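You operate a simulated robot arm through the tools that you are given. There is no shell and no other tool.

You are at the controls of a simulated robot arm. One attempt, no reset.

Task
Clamp the yellow-ended rail, fit the brass block, then tray it.
Fine: at the green corner fence, orange clamp lever back open, rail into the purple tray with its block.

Only the result counts: the job must be done as asked and must still hold three seconds after the hand-in. Knocking over, shifting, dropping, spilling or breaking anything else fails it.

Robot
A 7-joint arm with a two-finger parallel gripper, fixed in place. Base frame: the origin is at the foot of the arm, x ahead of it, y to its left, z up; the work surface is at about z = 0.88. Units: m, rad, N and s.
With the tool pointing down near the work surface it reaches from about 0.44 to 0.9 m from the base axis. Its first joint turns from -0.297 to 2.199 rad. Payload 1.57 kg.
Tool frame: the origin (TCP) lies between the finger pads and is the grasp point; the fingertips stand 0.03 m ahead of it; z points along the fingers, y is the line along which they close. Largest opening 0.08 m; finger width 0.017, thickness 0.012; the body of the gripper, 0.04 by 0.082 m, starts 0.08 m behind the TCP.
Orientation is that of the tool frame in the base frame, as a unit quaternion [x, y, z, w]. With the fingers straight down and closing along the base's y, the tool's x points along the base's -x, its y along +y and its z along -z.

Tools
- The arm moves only by the tool apply_moves. Its argument "deltas" is a list of rows, each a list of 3 entries, a list of its own where there are three numbers: the closure, from 0 (fully open) to 1 (shut), then the shift along the tool's x, y, z in m, then the turn, a rotation vector about the tool's x, y, z in rad. In form: [[jaw, [dx, dy, dz], [rx, ry, rz]], ...]. A call has 1 to 20 rows; each row shifts and turns the commanded pose from where the row before left it, along the tool's axes as they then stand. A row lasts 0.2 s, in which the tool goes at most 0.05 m and 0.15 rad; a call with a longer step from one row to the next is refused whole, and so is a gripper value outside its range. A pose out of reach is approached as far as the arm can. The call stops where the force on the tool passes 90 N (or 10 N more than at its start, if that is more) or the arm is blocked; 0.2 s more then pass. The fingers move at their own pace (about 0.045 m/s each) and stop on an object; they squeeze with about 32 N. The grip force told is the motor's: it shows also when the fingers shut on nothing. Time passes only in rows, and 0.2 s behind the last, so rows that do not move let the fingers close. It gives the time, the measured TCP pose, the force on the tool (base axes), the opening and the grip force at its end, in the units of the frame above (readings bear some noise), with the torque about the TCP (base axes, N m) and any sound that the robot's microphone picked up, and new pictures: "pictures" is both (left out), scene, wrist or none.
- Cameras (640 x 400 px; columns grow to the right, rows downward): "scene" is fixed at [0.2187, -0.5007, 1.537]; the picture's right is [0.46, -0.89, 0.00], its down [-0.65, -0.34, -0.68] and it looks along [0.61, 0.31, -0.73] (base axes); focal length 322 px, centre (320, 200). "wrist" rides on the gripper at [0.072, -0.007, -0.122] in the tool frame; the picture's right is [0.09, 1.00, 0.00], its down [-0.84, 0.08, -0.54] and it looks along [-0.54, 0.05, 0.84] (tool axes); focal length 238 px, centre (320, 200). There is no depth. A picture from a camera that has moved, and an enlarged one, comes with that camera's place and axes in the base frame and with its lens.
- slide_trunk(by): slides the trunk up (or, below 0, down) by that many m; the arm rides with it, the base frame stays. It gives what a move gives, with no picture.
- zoom(camera, box): a new picture of the part [left, top, right, bottom] of that camera's present view, enlarged. It takes no simulated time.
- sign_off(): hands the job in; it is judged then, once.

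Places have to be worked out from the pictures, the camera data and where the tool is seen. Open the gripper and draw the arm clear of the work before you hand the job in, unless the task says otherwise.

The tools are called after "Request:" as a command line: name --argument value ..., lists and objects as JSON in quotes. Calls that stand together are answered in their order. apply_moves: Moves the arm, as the interface text tells. Its arguments: {"type":"object","properties":{"deltas":{"type":"array"},"pictures":{"type":"string","enum":["both","scene","wrist","none"]}},"required":["deltas"]} The other tools are called the same way: slide_trunk (by) slides the trunk up or down; zoom (camera, box) takes an enlarged picture of a part of a camera's view; sign_off () hands the job in.

At the start:

```text
clock: 0.0
eef_pos: [0.7094, -0.0352, 1.1671]
tool_rot: [0.0, 1.0, 0.0, 0.0]
wrist_force: [-0.3, -0.4, -0.5]
ft_torque: [-0.02, 0.03, 0.03]
opening: 0.08
grip_force: 0.2
trunk travel left (down, up): [-0.7, 0.09]
```

scene: 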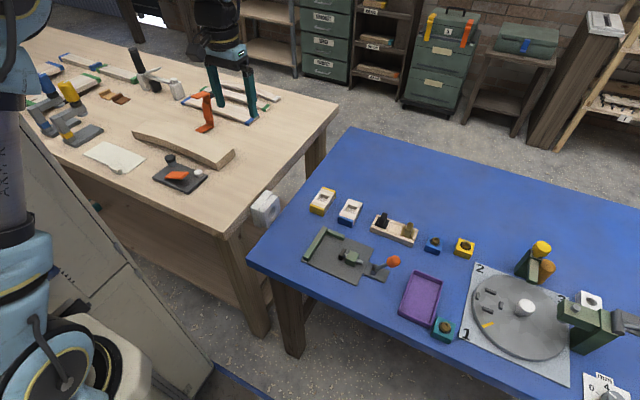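
wrist: 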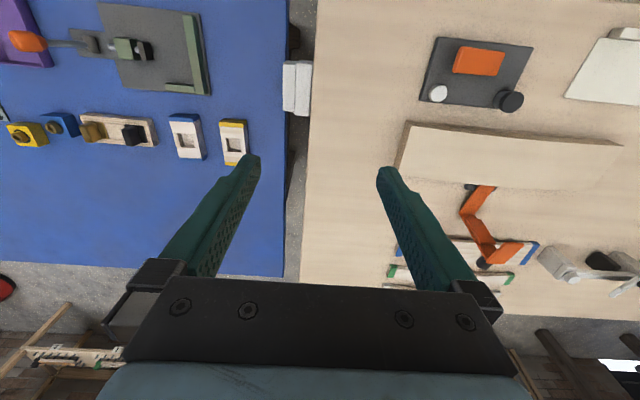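

I start by looking at the blue work table in detail: the rails, the fence, the clamp, the blocks and the tray.

Request:
zoom --camera "scene" --box '[290, 170, 490, 295]'

Request:
zoom --camera "scene" --box '[380, 220, 640, 400]'

Request:
zoom --camera "wrist" --box '[0, 0, 320, 200]'

```text
3.20 times, centred on (390, 232) of scene
camera zoom: at [0.2187, -0.5007, 1.537], right [0.46, -0.89, 0.0], down [-0.65, -0.34, -0.68], along [0.61, 0.31, -0.73], focal length 1032 px, centre (96, 96)
```

zoom: 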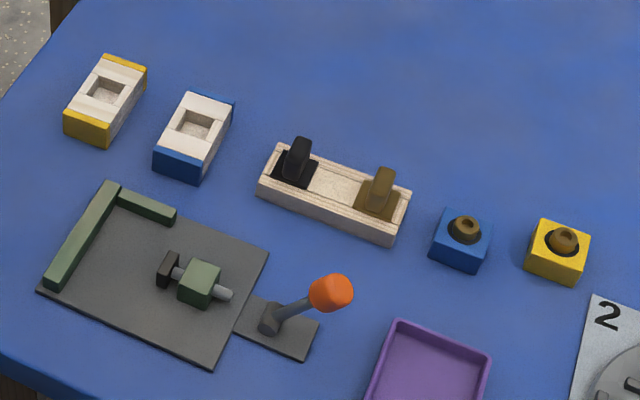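

```text
2.22 times, centred on (510, 310) of scene
camera zoom: at [0.2187, -0.5007, 1.537], right [0.46, -0.89, 0.0], down [-0.65, -0.34, -0.68], along [0.61, 0.31, -0.73], focal length 717 px, centre (-102, -44)
```

zoom: 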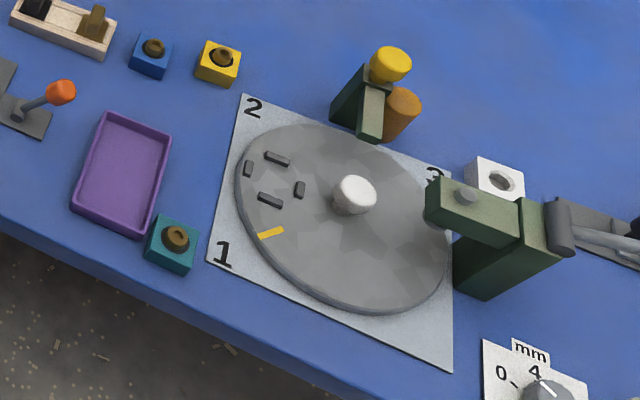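

```text
2.00 times, centred on (160, 100) of wrist
camera zoom: at [0.6376, -0.0425, 1.2897], right [-0.09, 1.0, 0.0], down [0.84, 0.08, 0.54], along [0.54, 0.05, -0.84], focal length 477 px, centre (640, 400)
```

zoom: 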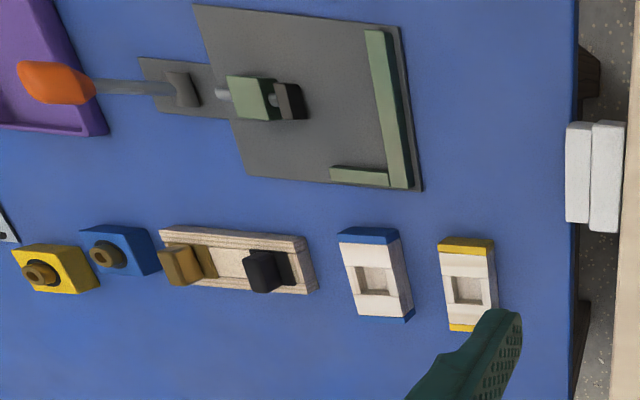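

The blue table seems to carry all the named parts; I check the wooden table as well, and get more detail of the fixture from both cameras.

Request:
zoom --camera "scene" --box '[0, 20, 320, 220]'

Request:
zoom --camera "wrist" --box '[320, 0, 640, 290]'

Request:
zoom --camera "scene" --box '[295, 180, 425, 290]'

Request:
zoom --camera "wrist" --box '[0, 0, 160, 100]'

Request:
zoom --camera "wrist" --box '[120, 80, 280, 180]'

```text
2.00 times, centred on (160, 120) of scene
camera zoom: at [0.2187, -0.5007, 1.537], right [0.46, -0.89, 0.0], down [-0.65, -0.34, -0.68], along [0.61, 0.31, -0.73], focal length 645 px, centre (640, 360)
```

zoom: 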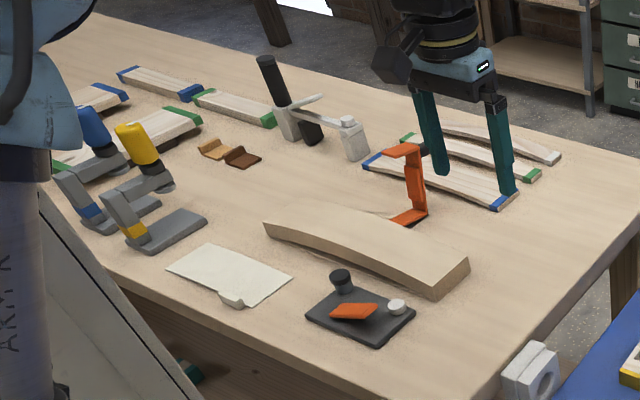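

```text
1.38 times, centred on (480, 145) of wrist
camera zoom: at [0.6376, -0.0425, 1.2897], right [-0.09, 1.0, 0.0], down [0.84, 0.08, 0.54], along [0.54, 0.05, -0.84], focal length 329 px, centre (99, 276)
```

zoom: 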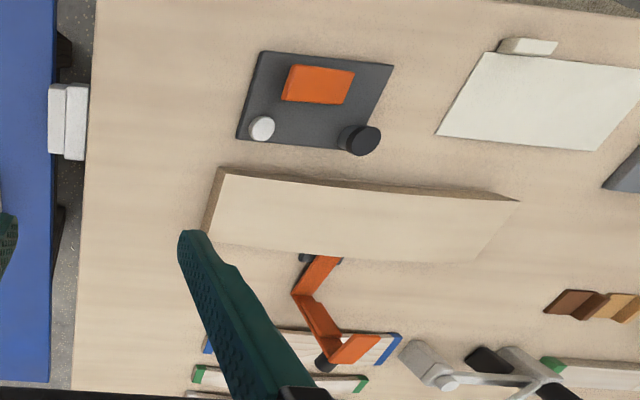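

```text
3.64 times, centred on (360, 235) of scene
camera zoom: at [0.2187, -0.5007, 1.537], right [0.46, -0.89, 0.0], down [-0.65, -0.34, -0.68], along [0.61, 0.31, -0.73], focal length 1173 px, centre (174, 73)
```

zoom: 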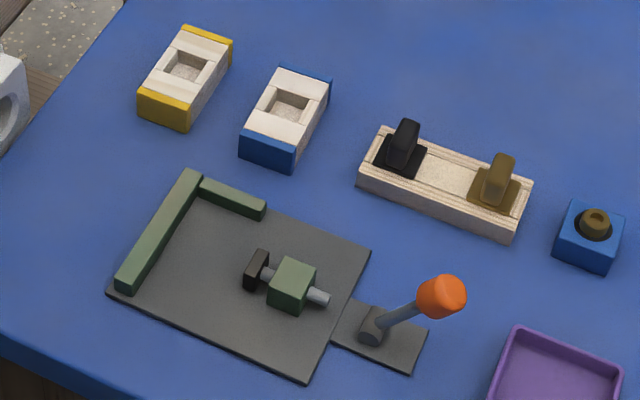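

```text
4.00 times, centred on (80, 50) of wrist
camera zoom: at [0.6376, -0.0425, 1.2897], right [-0.09, 1.0, 0.0], down [0.84, 0.08, 0.54], along [0.54, 0.05, -0.84], focal length 953 px, centre (1280, 800)
```

zoom: 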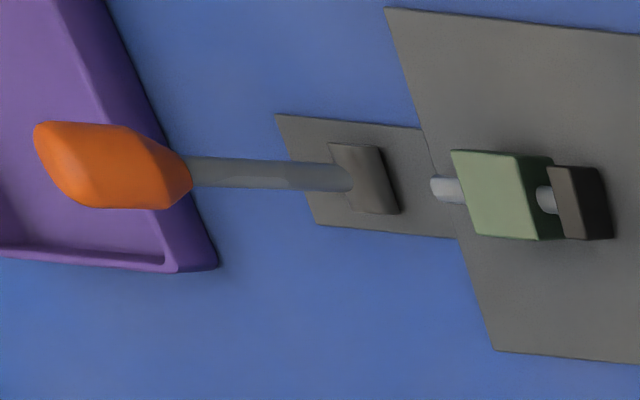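

```text
4.00 times, centred on (200, 130) of wrist
camera zoom: at [0.6376, -0.0425, 1.2897], right [-0.09, 1.0, 0.0], down [0.84, 0.08, 0.54], along [0.54, 0.05, -0.84], focal length 953 px, centre (800, 480)
```

zoom: 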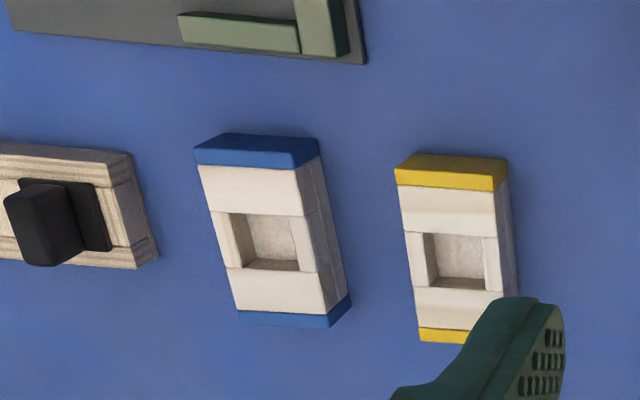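

Triangulating both views: the blue table is at z≈0.80 with the fence plate at x 0.61–0.735, y −0.40 to −0.24. The yellow rail is centred near (0.82, −0.20), the orange knob near (0.67, −0.465, 0.877) and the brass block near (0.81, −0.466). I test reach toward −y while staying high.

Request:
apply_moves --deltas '[[0, [0, -0.04, 0], [0, 0, 0]], [0, [0, -0.04, 0], [0, 0, 0]], [0, [0, -0.04, 0], [0, 0, 0]], [0, [0, -0.04, 0], [0, 0, 0]], [0, [0, -0.04, 0], [0, 0, 0]], [0, [0, 0, 0], [0, 0, 0]]]'

```text
clock: 1.4
eef_pos: [0.7113, -0.2358, 1.1675]
tool_rot: [0.0, 1.0, 0.0, 0.0]
wrist_force: [-0.1, 0.0, -0.3]
ft_torque: [0.01, 0.01, -0.03]
opening: 0.0801
grip_force: 0.0
trunk travel left (down, up): [-0.7, 0.09]
camera wrist: at [0.6398, -0.2434, 1.2891], right [-0.09, 1.0, 0.0], down [0.84, 0.08, 0.54], along [0.54, 0.05, -0.84], focal length 238 px, centre (320, 200)
```

scene: 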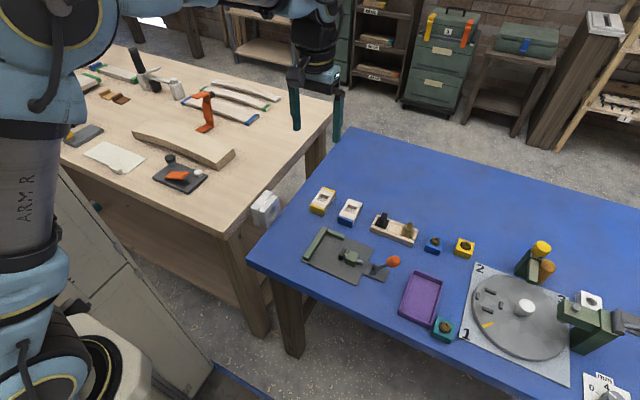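
wrist: 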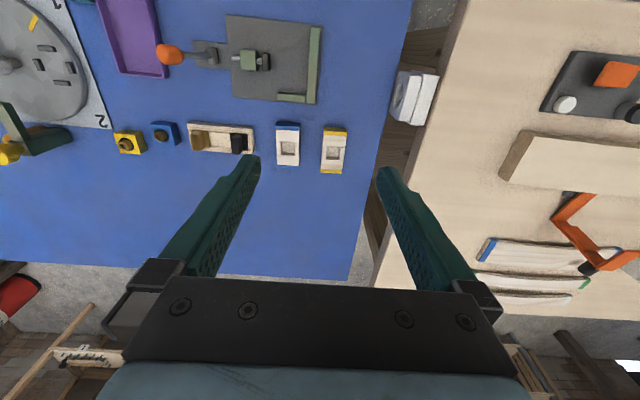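

The move worked to y≈−0.236. I continue further to −y and see how far the arm can still reach at this height.

Request:
apply_moves --deltas '[[0, [0, -0.04, 0], [0, 0, 0]], [0, [0, -0.04, 0], [0, 0, 0]], [0, [0, -0.04, 0], [0, 0, 0]], [0, [0, -0.04, 0], [0, 0, 0]], [0, [0, -0.04, 0], [0, 0, 0]], [0, [0, 0, 0], [0, 0, 0]]]'

```text
clock: 2.8
eef_pos: [0.7123, -0.4392, 1.1654]
tool_rot: [-0.001, 1.0, 0.0, 0.0]
wrist_force: [-0.4, 0.4, 0.3]
ft_torque: [-0.03, -0.01, 0.01]
opening: 0.0801
grip_force: 0.0
trunk travel left (down, up): [-0.7, 0.09]
camera wrist: at [0.6401, -0.4454, 1.2882], right [-0.09, 1.0, 0.0], down [0.84, 0.08, 0.54], along [0.54, 0.05, -0.84], focal length 238 px, centre (320, 200)
```

scene: 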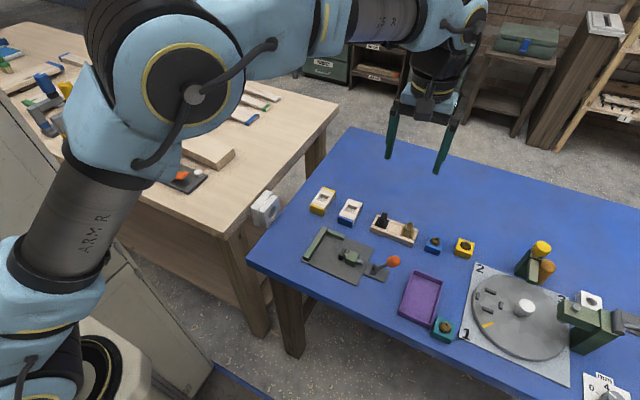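
wrist: 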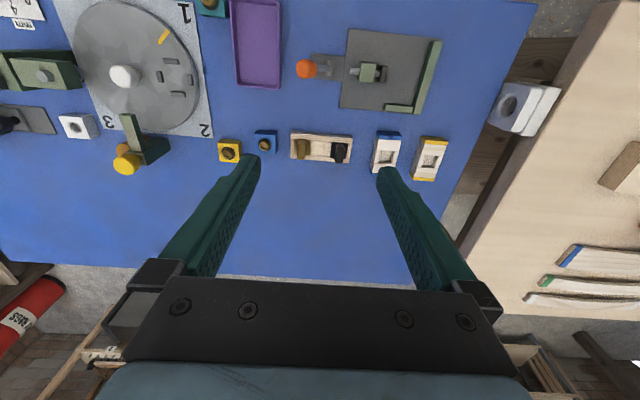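

The arm reaches here easily. I zoom into the wrist view for a sharper look at the fixture, the holder and the rails from above.

Request:
zoom --camera "wrist" --box '[280, 20, 456, 130]'

Request:
zoom --camera "wrist" --box '[270, 100, 462, 220]'

Request:
zoom --camera "wrist" --box '[190, 0, 350, 100]'

```text
3.64 times, centred on (368, 75) of wrist
camera zoom: at [0.6401, -0.4454, 1.2882], right [-0.09, 1.0, 0.0], down [0.84, 0.08, 0.54], along [0.54, 0.05, -0.84], focal length 867 px, centre (146, 654)
```

zoom: 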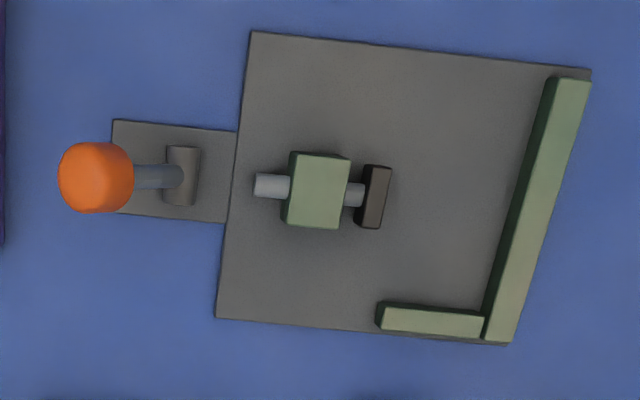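

```text
3.33 times, centred on (366, 160) of wrist
camera zoom: at [0.6401, -0.4454, 1.2882], right [-0.09, 1.0, 0.0], down [0.84, 0.08, 0.54], along [0.54, 0.05, -0.84], focal length 794 px, centre (167, 333)
```

zoom: 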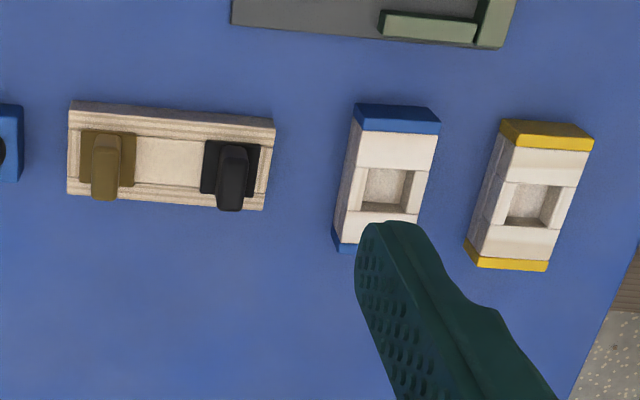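

```text
4.00 times, centred on (270, 50) of wrist
camera zoom: at [0.6401, -0.4454, 1.2882], right [-0.09, 1.0, 0.0], down [0.84, 0.08, 0.54], along [0.54, 0.05, -0.84], focal length 953 px, centre (520, 800)
```

zoom: 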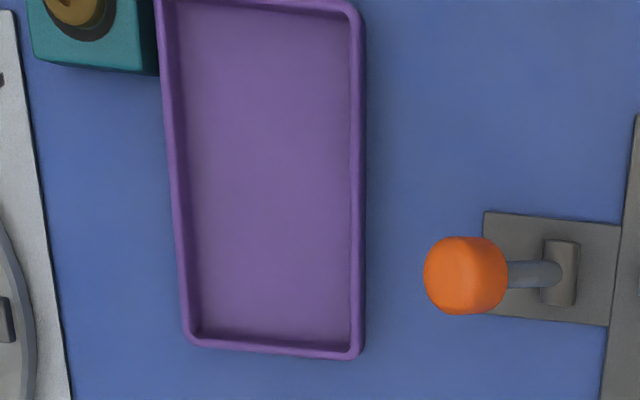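

Fixture, rails and holder look aligned with the base axes. I move above the yellow rail at z≈1.0 for a closer measurement.

Request:
apply_moves --deltas '[[0, [0, 0.04, 0.0275], [0, 0, 0]], [0, [0, 0.04, 0.0275], [0, 0, 0]], [0, [0, 0.04, 0.0275], [0, 0, 0]], [0, [0, 0.04, 0.0275], [0, 0, 0]], [0, [0, 0.04, 0.0275], [0, 0, 0]], [0, [0, 0.04, 0.0275], [0, 0, 0]], [0, [0, 0, 0], [0, 0, 0]], [0, [0, 0, 0], [0, 0, 0]]]'

Request:
zoom --camera "wrist" --box '[240, 120, 400, 220]'

Request:
zoom --camera "wrist" --box '[160, 0, 352, 120]'

Request:
zoom --camera "wrist" --box '[80, 100, 272, 220]'

```text
clock: 4.6
eef_pos: [0.7113, -0.1946, 1.001]
tool_rot: [0.0, 1.0, -0.001, 0.0]
wrist_force: [0.0, -0.3, -0.1]
ft_torque: [0.03, 0.0, -0.01]
opening: 0.0801
grip_force: 0.1
trunk travel left (down, up): [-0.7, 0.09]
camera wrist: at [0.6393, -0.2028, 1.1242], right [-0.09, 1.0, 0.0], down [0.84, 0.08, 0.54], along [0.54, 0.05, -0.84], focal length 238 px, centre (320, 200)
```

scene: 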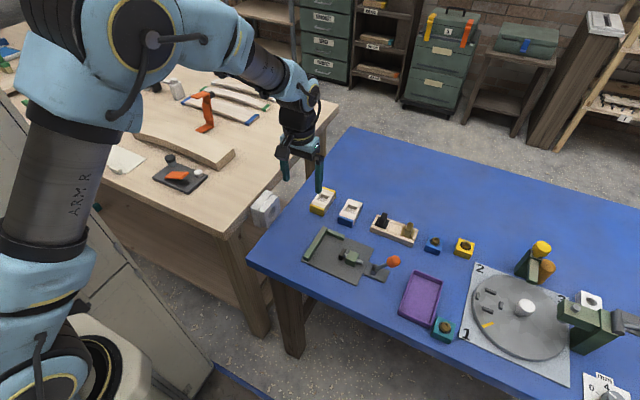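
wrist: 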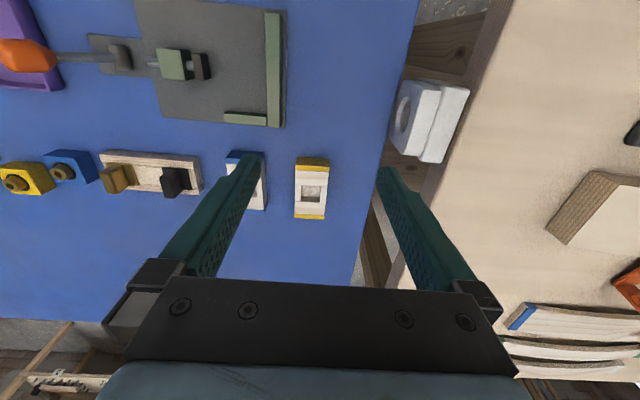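

```text
4.00 times, centred on (320, 170) of wrist
camera zoom: at [0.6393, -0.2028, 1.1242], right [-0.09, 1.0, 0.0], down [0.84, 0.08, 0.54], along [0.54, 0.05, -0.84], focal length 953 px, centre (320, 320)
```

zoom: 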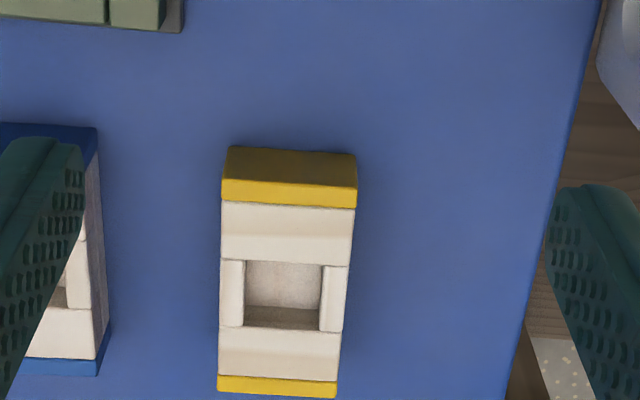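

```text
3.33 times, centred on (256, 60) of wrist
camera zoom: at [0.6393, -0.2028, 1.1242], right [-0.09, 1.0, 0.0], down [0.84, 0.08, 0.54], along [0.54, 0.05, -0.84], focal length 794 px, centre (533, 667)
```

zoom: 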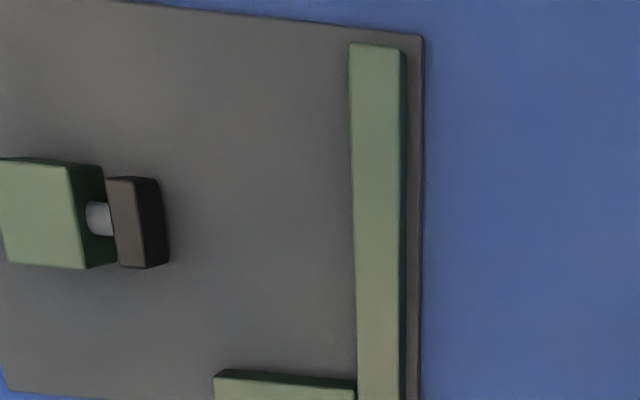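

```text
3.33 times, centred on (176, 160) of wrist
camera zoom: at [0.6393, -0.2028, 1.1242], right [-0.09, 1.0, 0.0], down [0.84, 0.08, 0.54], along [0.54, 0.05, -0.84], focal length 794 px, centre (800, 333)
```

zoom: 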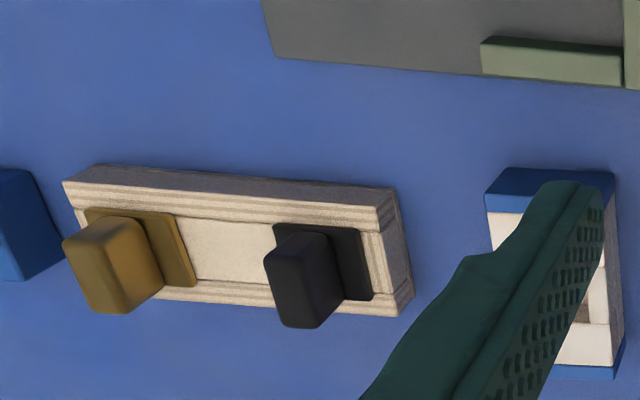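

The yellow rail measures about 0.046 × 0.089 × 0.03 m, with its pocket (≈0.028 m) centred at about (0.819, −0.200). The brass block sits near (0.814, −0.463), which is about 0.94 m out, so I check whether the arm reaches there and get a view from above it.

Request:
apply_moves --deltas '[[0, [-0.0147, -0.0383, 0], [0, 0, 0]], [0, [-0.0147, -0.0383, 0], [0, 0, 0]], [0, [-0.0147, -0.0383, 0], [0, 0, 0]], [0, [-0.0147, -0.0383, 0], [0, 0, 0]], [0, [-0.0147, -0.0383, 0], [0, 0, 0]], [0, [-0.0147, -0.0383, 0], [0, 0, 0]], [0, [-0.0147, -0.0383, 0], [0, 0, 0]], [0, [0, 0, 0], [0, 0, 0]]]'

Request:
zoom --camera "wrist" --box '[230, 60, 422, 180]'

```text
clock: 6.4
eef_pos: [0.8119, -0.4608, 1.0033]
tool_rot: [0.001, 1.0, 0.0, 0.0]
wrist_force: [0.6, -0.4, 0.7]
ft_torque: [0.02, 0.02, 0.02]
opening: 0.0801
grip_force: 0.0
trunk travel left (down, up): [-0.7, 0.09]
camera wrist: at [0.7411, -0.4682, 1.1244], right [-0.09, 1.0, 0.0], down [0.84, 0.08, 0.54], along [0.54, 0.05, -0.84], focal length 238 px, centre (320, 200)
```

scene: 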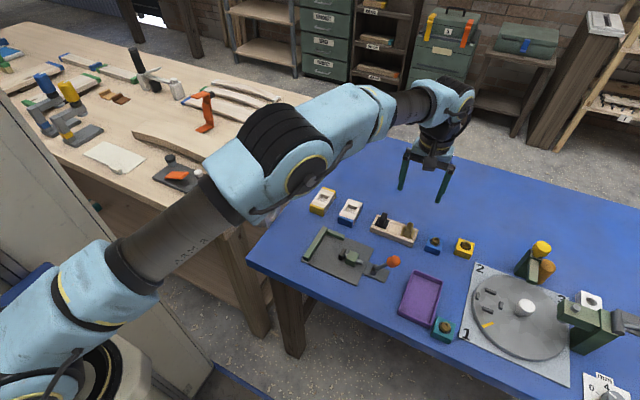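
wrist: 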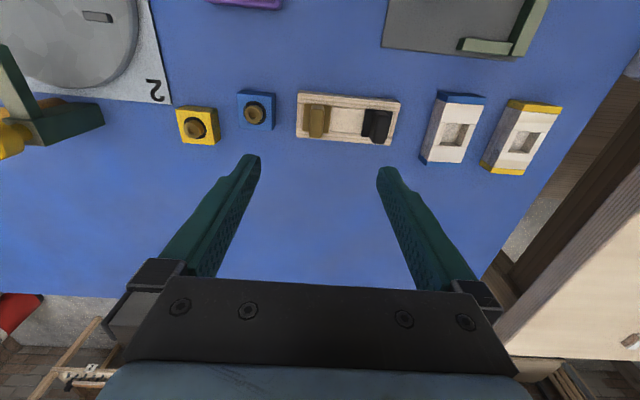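

```text
3.33 times, centred on (326, 120) of wrist
camera zoom: at [0.7411, -0.4682, 1.1244], right [-0.09, 1.0, 0.0], down [0.84, 0.08, 0.54], along [0.54, 0.05, -0.84], focal length 794 px, centre (300, 467)
```

zoom: 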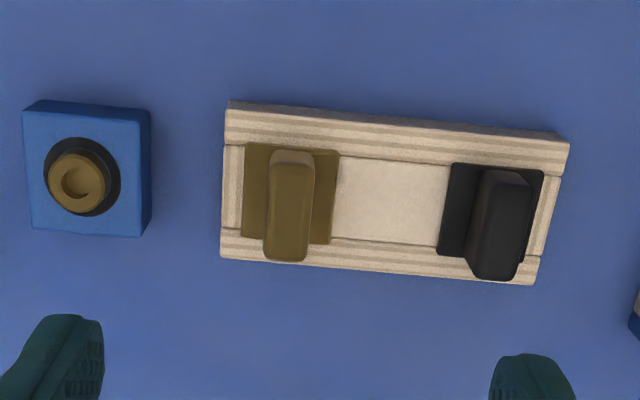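

Reach is fine at z=1.0. The brass block's flange top is at z≈0.818, centred about (0.818, −0.468), with a handle about 15 mm wide across y. I descend a little here to check low reach and get a closer look.

Request:
apply_moves --deltas '[[0, [0, 0, 0.03], [0, 0, 0]], [0, [0, 0, 0.03], [0, 0, 0]], [0, [0, 0, 0.03], [0, 0, 0]], [0, [0, 0, 0], [0, 0, 0]]]'

Request:
zoom --camera "wrist" --box '[230, 20, 422, 140]'

Request:
zoom --camera "scene" --box '[340, 160, 468, 260]'

```text
clock: 7.4
eef_pos: [0.8118, -0.4645, 0.9127]
tool_rot: [0.0, 1.0, 0.001, 0.0]
wrist_force: [0.3, -0.2, 0.3]
ft_torque: [0.01, 0.01, -0.01]
opening: 0.0799
grip_force: 0.1
trunk travel left (down, up): [-0.7, 0.09]
camera wrist: at [0.742, -0.4716, 1.0347], right [-0.09, 1.0, 0.0], down [0.84, 0.08, 0.54], along [0.54, 0.05, -0.84], focal length 238 px, centre (320, 200)
```

scene: 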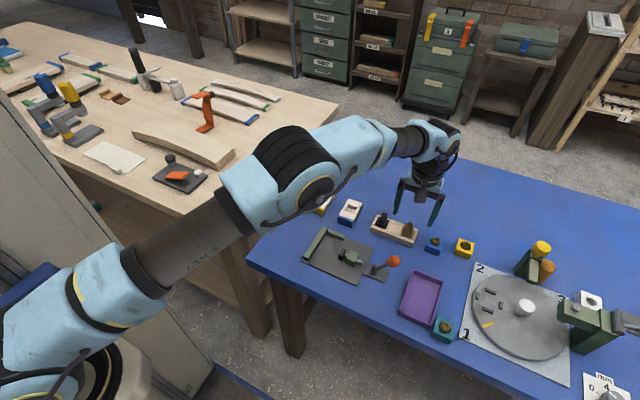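
wrist: 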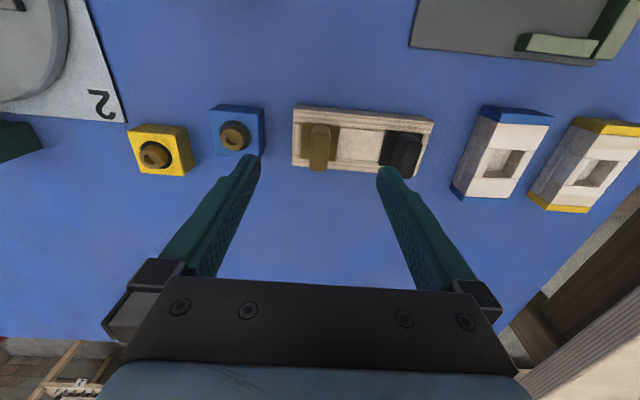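

```text
3.33 times, centred on (326, 80) of wrist
camera zoom: at [0.742, -0.4716, 1.0347], right [-0.09, 1.0, 0.0], down [0.84, 0.08, 0.54], along [0.54, 0.05, -0.84], focal length 794 px, centre (300, 600)
```

zoom: 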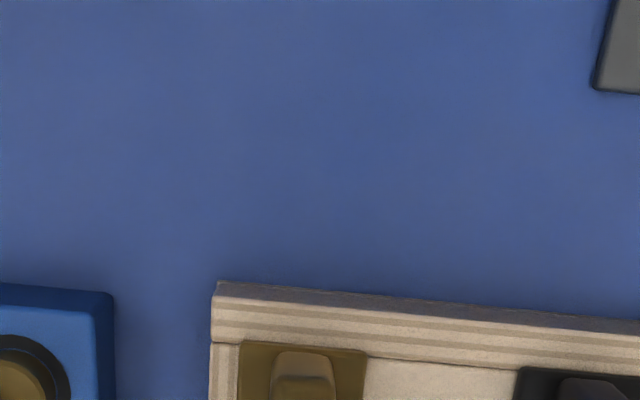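

```text
4.00 times, centred on (404, 210) of scene
camera zoom: at [0.2187, -0.5007, 1.537], right [0.46, -0.89, 0.0], down [-0.65, -0.34, -0.68], along [0.61, 0.31, -0.73], focal length 1290 px, centre (-16, 160)
```

zoom: 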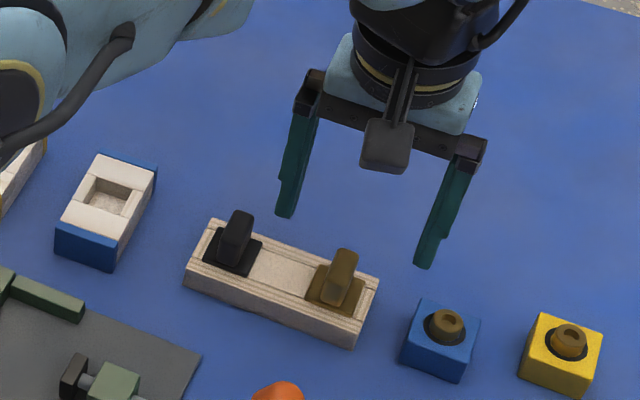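

Reach holds at z≈0.913. I zoom on the brass block for its handle geometry.

Request:
zoom --camera "wrist" --box '[270, 95, 382, 165]'

Request:
zoom --camera "scene" --box '[372, 205, 436, 245]'

```text
5.71 times, centred on (326, 130) of wrist
camera zoom: at [0.742, -0.4716, 1.0347], right [-0.09, 1.0, 0.0], down [0.84, 0.08, 0.54], along [0.54, 0.05, -0.84], focal length 1362 px, centre (286, 600)
```

zoom: 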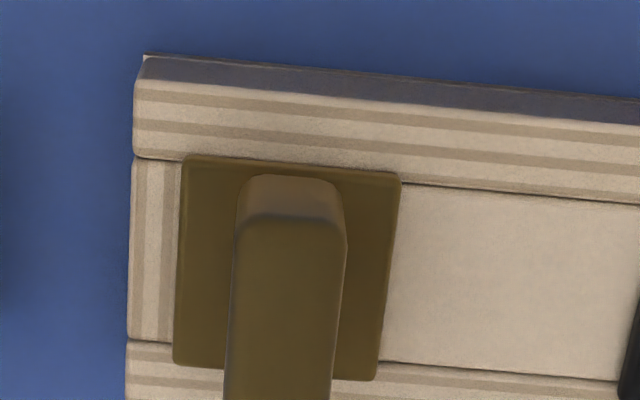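

```text
10.00 times, centred on (404, 225) of scene
camera zoom: at [0.2187, -0.5007, 1.537], right [0.46, -0.89, 0.0], down [-0.65, -0.34, -0.68], along [0.61, 0.31, -0.73], focal length 3225 px, centre (-520, -50)
```

zoom: 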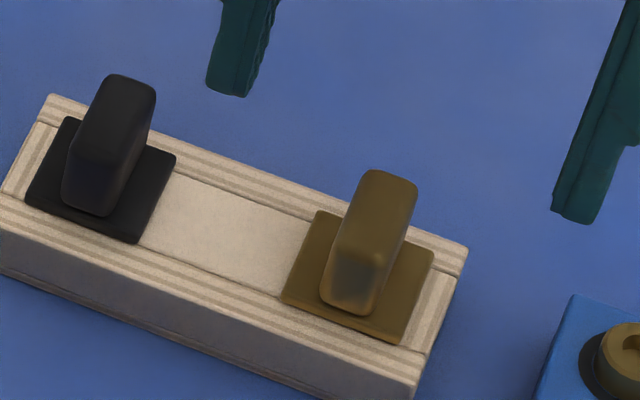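

The handle top is at z≈0.84, about 15 mm wide in y and 30 mm long in x. I take a few still readings to learn the pose noise.

Request:
apply_moves --deltas '[[0, [0, 0, 0], [0, 0, 0]]]' --pictures "none"

Request:
apply_moves --deltas '[[0, [0, 0, 0], [0, 0, 0]]]' --pictures "none"

Request:
apply_moves --deltas '[[0, [0, 0, 0], [0, 0, 0]]]' --pictures "none"

Request:
apply_moves --deltas '[[0, [0, 0, 0], [0, 0, 0]]]' --pictures "none"

```text
clock: 7.8
eef_pos: [0.8132, -0.4649, 0.9119]
tool_rot: [0.0, 1.0, 0.001, 0.0]
wrist_force: [0.4, -0.8, 0.0]
ft_torque: [0.0, -0.04, 0.02]
opening: 0.0803
grip_force: 0.1
trunk travel left (down, up): [-0.7, 0.09]
```

```text
clock: 8.2
eef_pos: [0.814, -0.4641, 0.9134]
tool_rot: [0.0, 1.0, 0.0, 0.001]
wrist_force: [0.6, -0.7, -0.5]
ft_torque: [-0.05, 0.0, -0.02]
opening: 0.08
grip_force: 0.1
trunk travel left (down, up): [-0.7, 0.09]
```

```text
clock: 8.6
eef_pos: [0.8131, -0.4653, 0.9127]
tool_rot: [0.0, 1.0, 0.0, 0.0]
wrist_force: [0.2, 0.6, -1.0]
ft_torque: [0.0, 0.01, 0.0]
opening: 0.0802
grip_force: 0.1
trunk travel left (down, up): [-0.7, 0.09]
```

```text
clock: 9.0
eef_pos: [0.8138, -0.4659, 0.9147]
tool_rot: [0.0, 1.0, 0.0, 0.0]
wrist_force: [-0.5, -0.2, 0.4]
ft_torque: [0.01, 0.02, 0.0]
opening: 0.0799
grip_force: 0.0
trunk travel left (down, up): [-0.7, 0.09]
```

Noise is about 1 mm; my true pose is about (0.813, −0.465, 0.913). The fence top is about z=0.820 with its inner face at y≈−0.261 and short bar at x≈0.716, so gripping only the top of the rail lets the finger clear the fence. I go over the yellow rail now.

Request:
apply_moves --deltas '[[0.15, [0, 0, -0.03], [0, 0, 0]], [0.15, [0, 0, -0.03], [0, 0, 0]], [0.15, [0, 0, -0.03], [0, 0, 0]], [0.15, [-0.001, 0.0442, 0], [0, 0, 0]], [0.15, [-0.001, 0.0442, 0], [0, 0, 0]], [0.15, [-0.001, 0.0442, 0], [0, 0, 0]], [0.15, [-0.001, 0.0442, 0], [0, 0, 0]], [0.15, [-0.001, 0.0442, 0], [0, 0, 0]], [0.15, [-0.001, 0.0442, 0], [0, 0, 0]], [0.15, [0, 0, 0.03], [0, 0, 0]], [0.15, [0, 0, 0.03], [0, 0, 0]], [0.15, [0, 0, 0.03], [0, 0, 0]], [0.15, [0, 0, 0], [0, 0, 0]], [0.15, [0, 0, 0], [0, 0, 0]]]'

Request:
zoom --camera "wrist" --box '[240, 90, 400, 190]'

```text
clock: 12.0
eef_pos: [0.8199, -0.2019, 0.9108]
tool_rot: [0.001, 1.0, 0.0, 0.0]
wrist_force: [-0.4, -0.6, -0.4]
ft_torque: [0.01, -0.02, -0.02]
opening: 0.0679
grip_force: 0.0
trunk travel left (down, up): [-0.7, 0.09]
camera wrist: at [0.7475, -0.2089, 1.0334], right [-0.09, 1.0, 0.0], down [0.84, 0.08, 0.54], along [0.54, 0.05, -0.84], focal length 238 px, centre (320, 200)
```

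scene: 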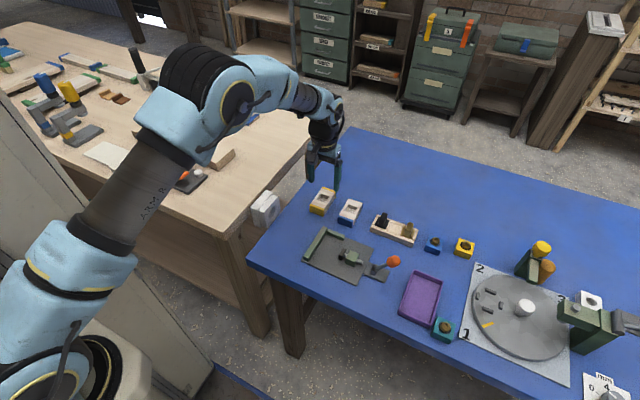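
wrist: 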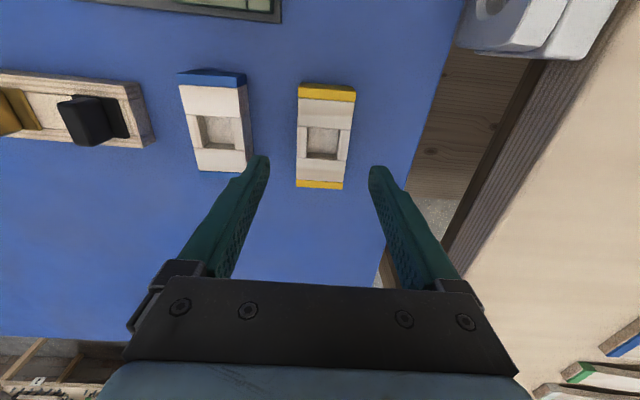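

```text
4.00 times, centred on (320, 140) of wrist
camera zoom: at [0.7475, -0.2089, 1.0334], right [-0.09, 1.0, 0.0], down [0.84, 0.08, 0.54], along [0.54, 0.05, -0.84], focal length 953 px, centre (320, 440)
```

zoom: 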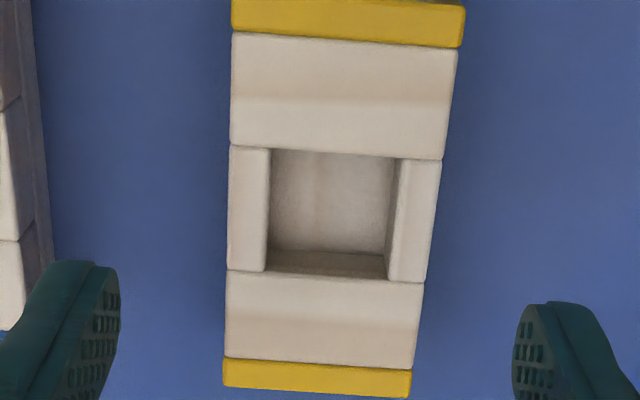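

The rail centre now reads (0.8207, −0.198), top ≈0.83. I correct the position, descend so the fingertips reach z≈0.821, and look before closing.

Request:
apply_moves --deltas '[[0.15, [-0.0014, 0.002, 0.02], [0, 0, 0]], [0.15, [0, 0, 0.02], [0, 0, 0]], [0.15, [0, 0, 0.015], [0, 0, 0]], [0.15, [0, 0, 0.0067], [0, 0, 0]], [0.15, [0, 0, 0], [0, 0, 0]], [0.15, [0, 0, 0], [0, 0, 0]]]'

Request:
zoom --camera "scene" --box '[290, 150, 370, 225]'

Request:
zoom --camera "wrist" --box '[224, 60, 416, 200]'

```text
clock: 13.4
eef_pos: [0.8214, -0.1972, 0.8517]
tool_rot: [0.0, 1.0, 0.001, 0.0]
wrist_force: [0.4, -0.4, 0.1]
ft_torque: [-0.01, -0.04, 0.0]
opening: 0.0676
grip_force: 0.2
trunk travel left (down, up): [-0.7, 0.09]
camera wrist: at [0.7493, -0.2041, 0.9734], right [-0.09, 1.0, 0.0], down [0.84, 0.08, 0.54], along [0.54, 0.05, -0.84], focal length 238 px, centre (320, 200)
```

scene: 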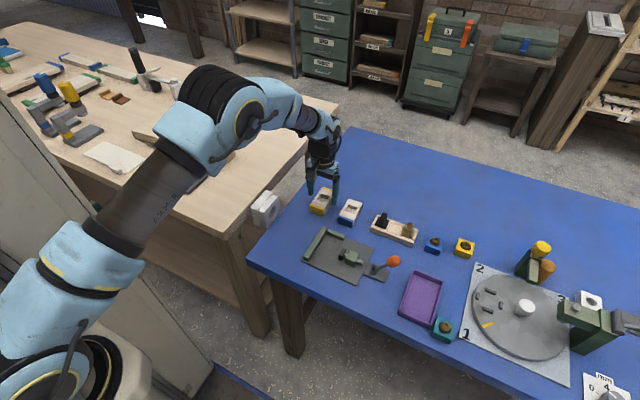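
wrist: 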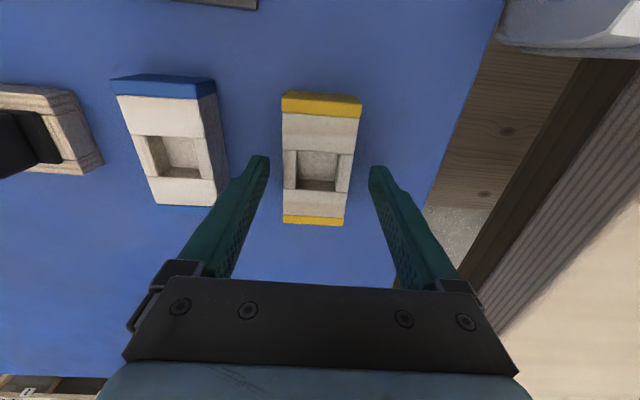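

```text
5.33 times, centred on (330, 188) of scene
camera zoom: at [0.2187, -0.5007, 1.537], right [0.46, -0.89, 0.0], down [-0.65, -0.34, -0.68], along [0.61, 0.31, -0.73], focal length 1720 px, centre (267, 267)
```

zoom: 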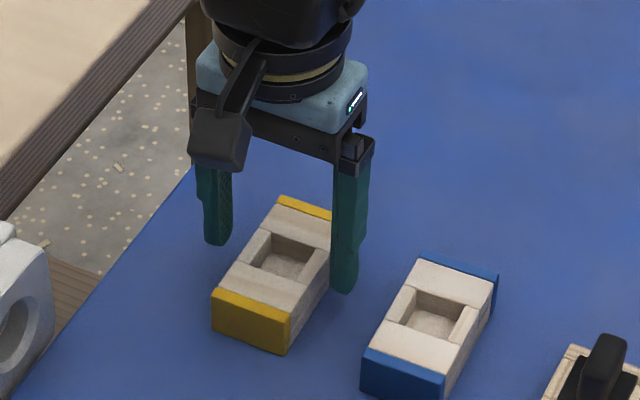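

```text
2.86 times, centred on (320, 130) of wrist
camera zoom: at [0.7493, -0.2041, 0.9734], right [-0.09, 1.0, 0.0], down [0.84, 0.08, 0.54], along [0.54, 0.05, -0.84], focal length 681 px, centre (320, 400)
```

zoom: 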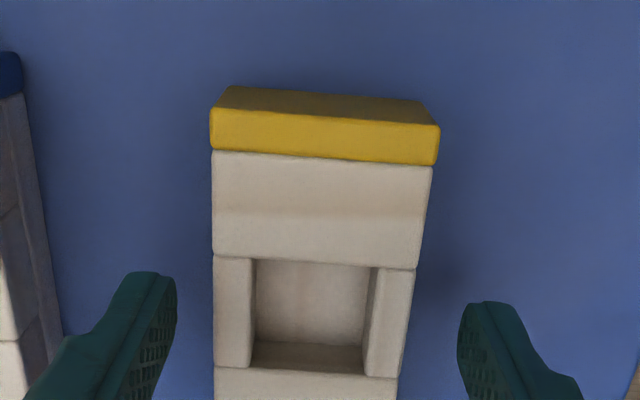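

The fingers straddle the rail's middle with the tips at z≈0.821. I close on it.

Request:
apply_moves --deltas '[[0.6, [0, 0, 0], [0, 0, 0]], [0.7, [0, 0, 0], [0, 0, 0]], [0.7, [0, 0, 0], [0, 0, 0]], [0.7, [0, 0, 0], [0, 0, 0]]]'

Request:
zoom --camera "scene" --box '[290, 150, 370, 225]'

Request:
zoom --camera "wrist" --box '[224, 60, 416, 200]'

```text
clock: 14.4
eef_pos: [0.8204, -0.197, 0.8511]
tool_rot: [0.0, 1.0, 0.0, 0.0]
wrist_force: [0.9, -0.9, 0.9]
ft_torque: [-0.01, 0.0, 0.01]
opening: 0.0453
grip_force: 32.2
trunk travel left (down, up): [-0.7, 0.09]
camera wrist: at [0.7492, -0.2042, 0.9735], right [-0.09, 1.0, 0.0], down [0.84, 0.08, 0.54], along [0.54, 0.05, -0.84], focal length 238 px, centre (320, 200)
```

scene: 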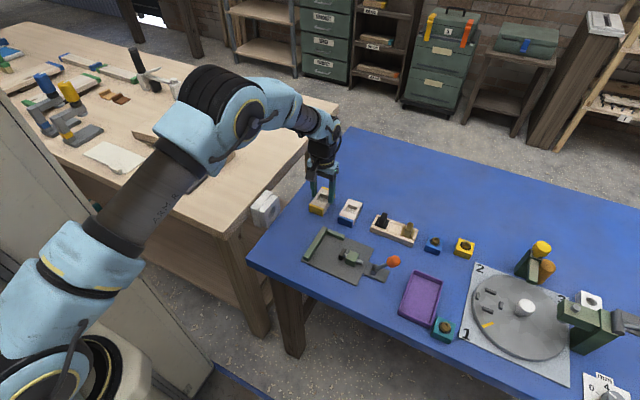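
wrist: 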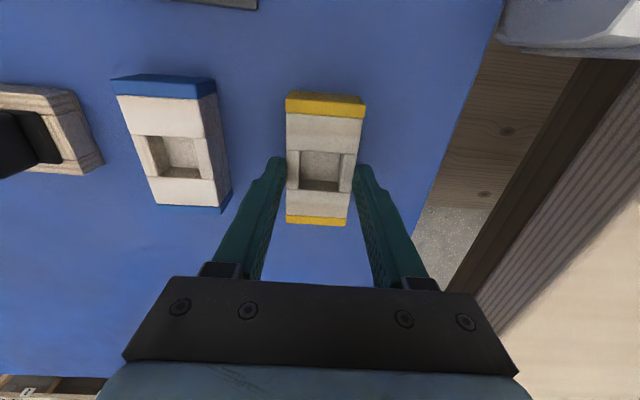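

```text
5.33 times, centred on (330, 188) of scene
camera zoom: at [0.2187, -0.5007, 1.537], right [0.46, -0.89, 0.0], down [-0.65, -0.34, -0.68], along [0.61, 0.31, -0.73], focal length 1720 px, centre (267, 267)
```

zoom: 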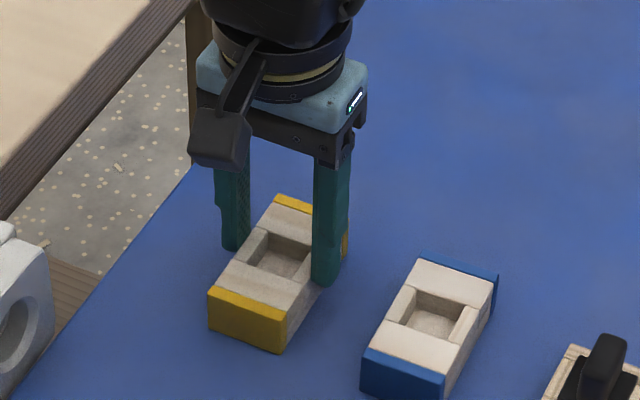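

```text
2.86 times, centred on (320, 130) of wrist
camera zoom: at [0.7492, -0.2042, 0.9735], right [-0.09, 1.0, 0.0], down [0.84, 0.08, 0.54], along [0.54, 0.05, -0.84], focal length 681 px, centre (320, 400)
```

zoom: 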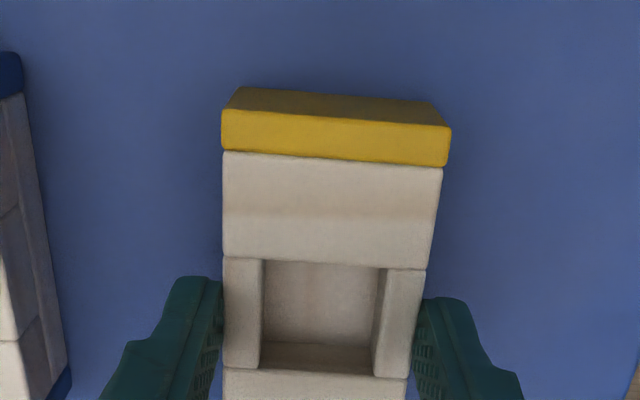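

The rail is gripped (opening 0.0453 m, 32 N). I lift it and carry it over the plate to about (0.640, −0.290), clear of the clamp pad.

Request:
apply_moves --deltas '[[0.7, [0, 0, -0.01], [0, 0, 0]], [0.7, [0, 0, -0.03], [0, 0, 0]], [0.7, [0, 0, -0.04], [0, 0, 0]], [0.7, [0, 0, 0], [0, 0, 0]], [0.7, [0.0361, -0.0184, 0], [0, 0, 0]], [0.7, [0.0361, -0.0184, 0], [0, 0, 0]], [0.7, [0.0361, -0.0184, 0], [0, 0, 0]], [0.7, [0.0361, -0.0184, 0], [0, 0, 0]], [0.7, [0.0361, -0.0184, 0], [0, 0, 0]], [0.7, [0, 0, 0], [0, 0, 0]], [0.7, [0, 0, 0], [0, 0, 0]]]'

Request:
zoom --camera "scene" --box '[290, 180, 418, 280]'

Request:
zoom --camera "wrist" --box '[192, 60, 448, 220]'

```text
clock: 16.8
eef_pos: [0.6383, -0.289, 0.9293]
tool_rot: [0.0, 1.0, 0.0, 0.0]
wrist_force: [-0.1, -0.9, -0.2]
ft_torque: [0.04, 0.0, -0.03]
opening: 0.0452
grip_force: 32.4
trunk travel left (down, up): [-0.7, 0.09]
camera wrist: at [0.5662, -0.2957, 1.051], right [-0.09, 1.0, 0.0], down [0.84, 0.08, 0.54], along [0.54, 0.05, -0.84], focal length 238 px, centre (320, 200)
```

scene: 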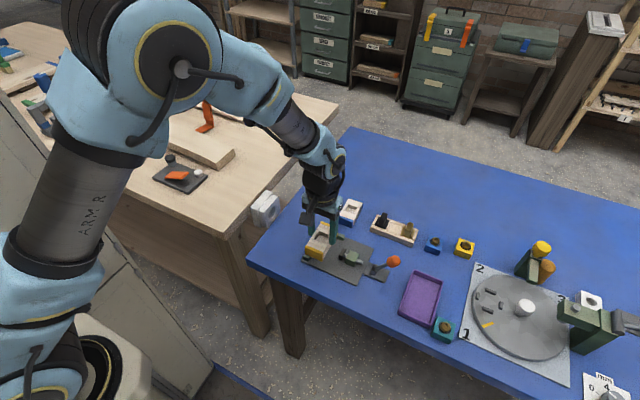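
wrist: 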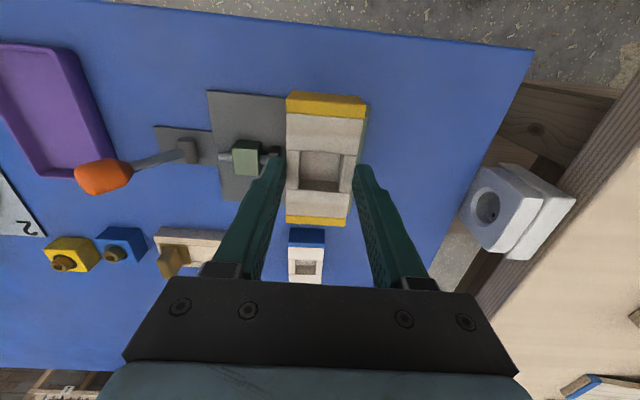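

```text
4.00 times, centred on (354, 230) of scene
camera zoom: at [0.2187, -0.5007, 1.537], right [0.46, -0.89, 0.0], down [-0.65, -0.34, -0.68], along [0.61, 0.31, -0.73], focal length 1290 px, centre (184, 80)
```

zoom: 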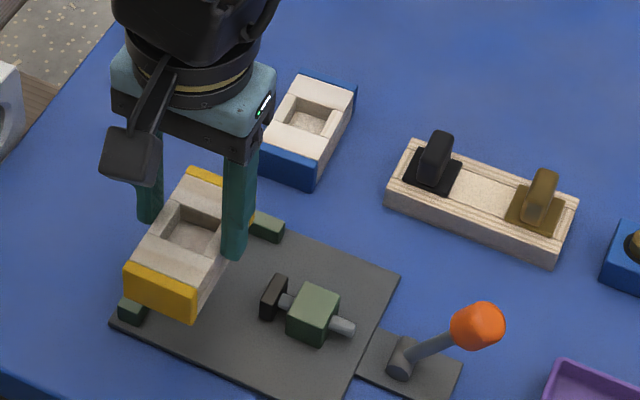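

```text
2.50 times, centred on (320, 140) of wrist
camera zoom: at [0.5662, -0.2957, 1.051], right [-0.09, 1.0, 0.0], down [0.84, 0.08, 0.54], along [0.54, 0.05, -0.84], focal length 596 px, centre (320, 350)
```

zoom: 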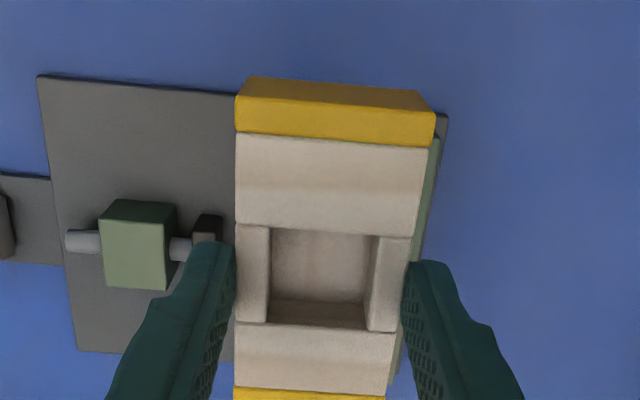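

The rail is held level. I lower it to just above the plate (TCP z≈0.858) at (0.640, −0.290).

Request:
apply_moves --deltas '[[0.7, [0, 0, 0.03], [0, 0, 0]], [0.7, [0, 0, 0.025], [0, 0, 0]], [0.7, [0, 0, 0.013], [0, 0, 0]], [0.7, [0, 0, 0.0054], [0, 0, 0]], [0.7, [0, 0, 0], [0, 0, 0]], [0.7, [0, 0, 0], [0, 0, 0]]]'

Request:
zoom --camera "scene" --box '[290, 190, 402, 275]'

Request:
zoom --camera "wrist" --box '[192, 60, 448, 220]'

```text
clock: 18.2
eef_pos: [0.6372, -0.2897, 0.8579]
tool_rot: [0.0, 1.0, 0.001, 0.0]
wrist_force: [-0.2, 0.6, 6.1]
ft_torque: [0.0, 0.08, 0.08]
opening: 0.0449
grip_force: 31.9
trunk travel left (down, up): [-0.7, 0.09]
camera wrist: at [0.5685, -0.2963, 0.9794], right [-0.09, 1.0, 0.0], down [0.84, 0.08, 0.54], along [0.54, 0.05, -0.84], focal length 238 px, centre (320, 200)
```

scene: 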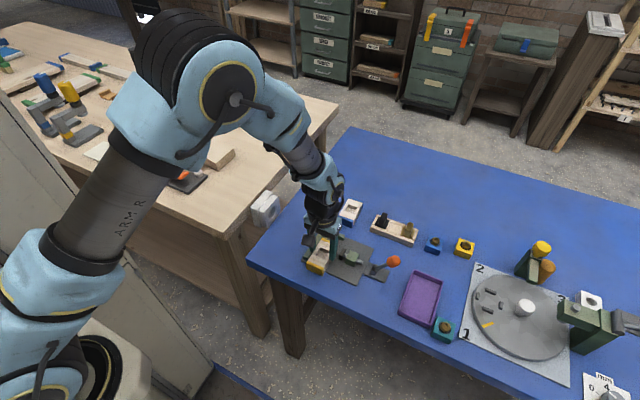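
wrist: 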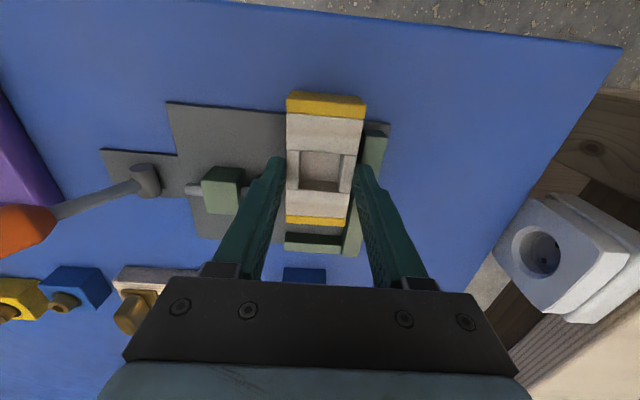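

```text
4.71 times, centred on (346, 232) of scene
camera zoom: at [0.2187, -0.5007, 1.537], right [0.46, -0.89, 0.0], down [-0.65, -0.34, -0.68], along [0.61, 0.31, -0.73], focal length 1518 px, centre (198, 47)
```

zoom: 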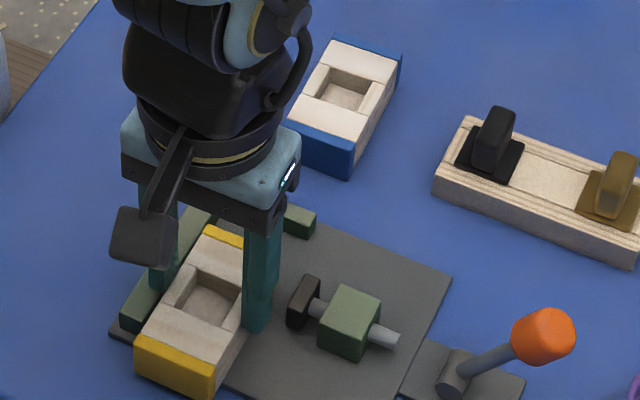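

```text
2.50 times, centred on (320, 140) of wrist
camera zoom: at [0.5685, -0.2963, 0.9794], right [-0.09, 1.0, 0.0], down [0.84, 0.08, 0.54], along [0.54, 0.05, -0.84], focal length 596 px, centre (320, 350)
```

zoom: 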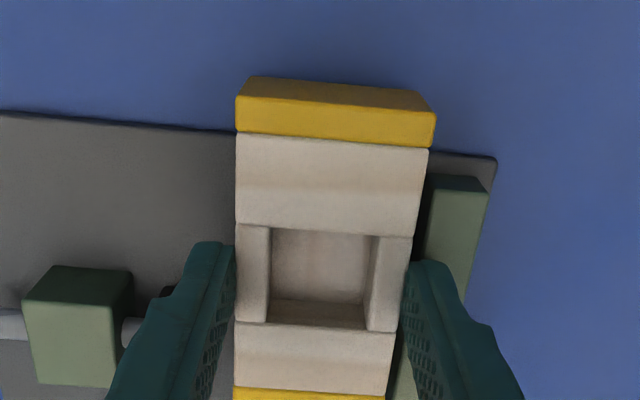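

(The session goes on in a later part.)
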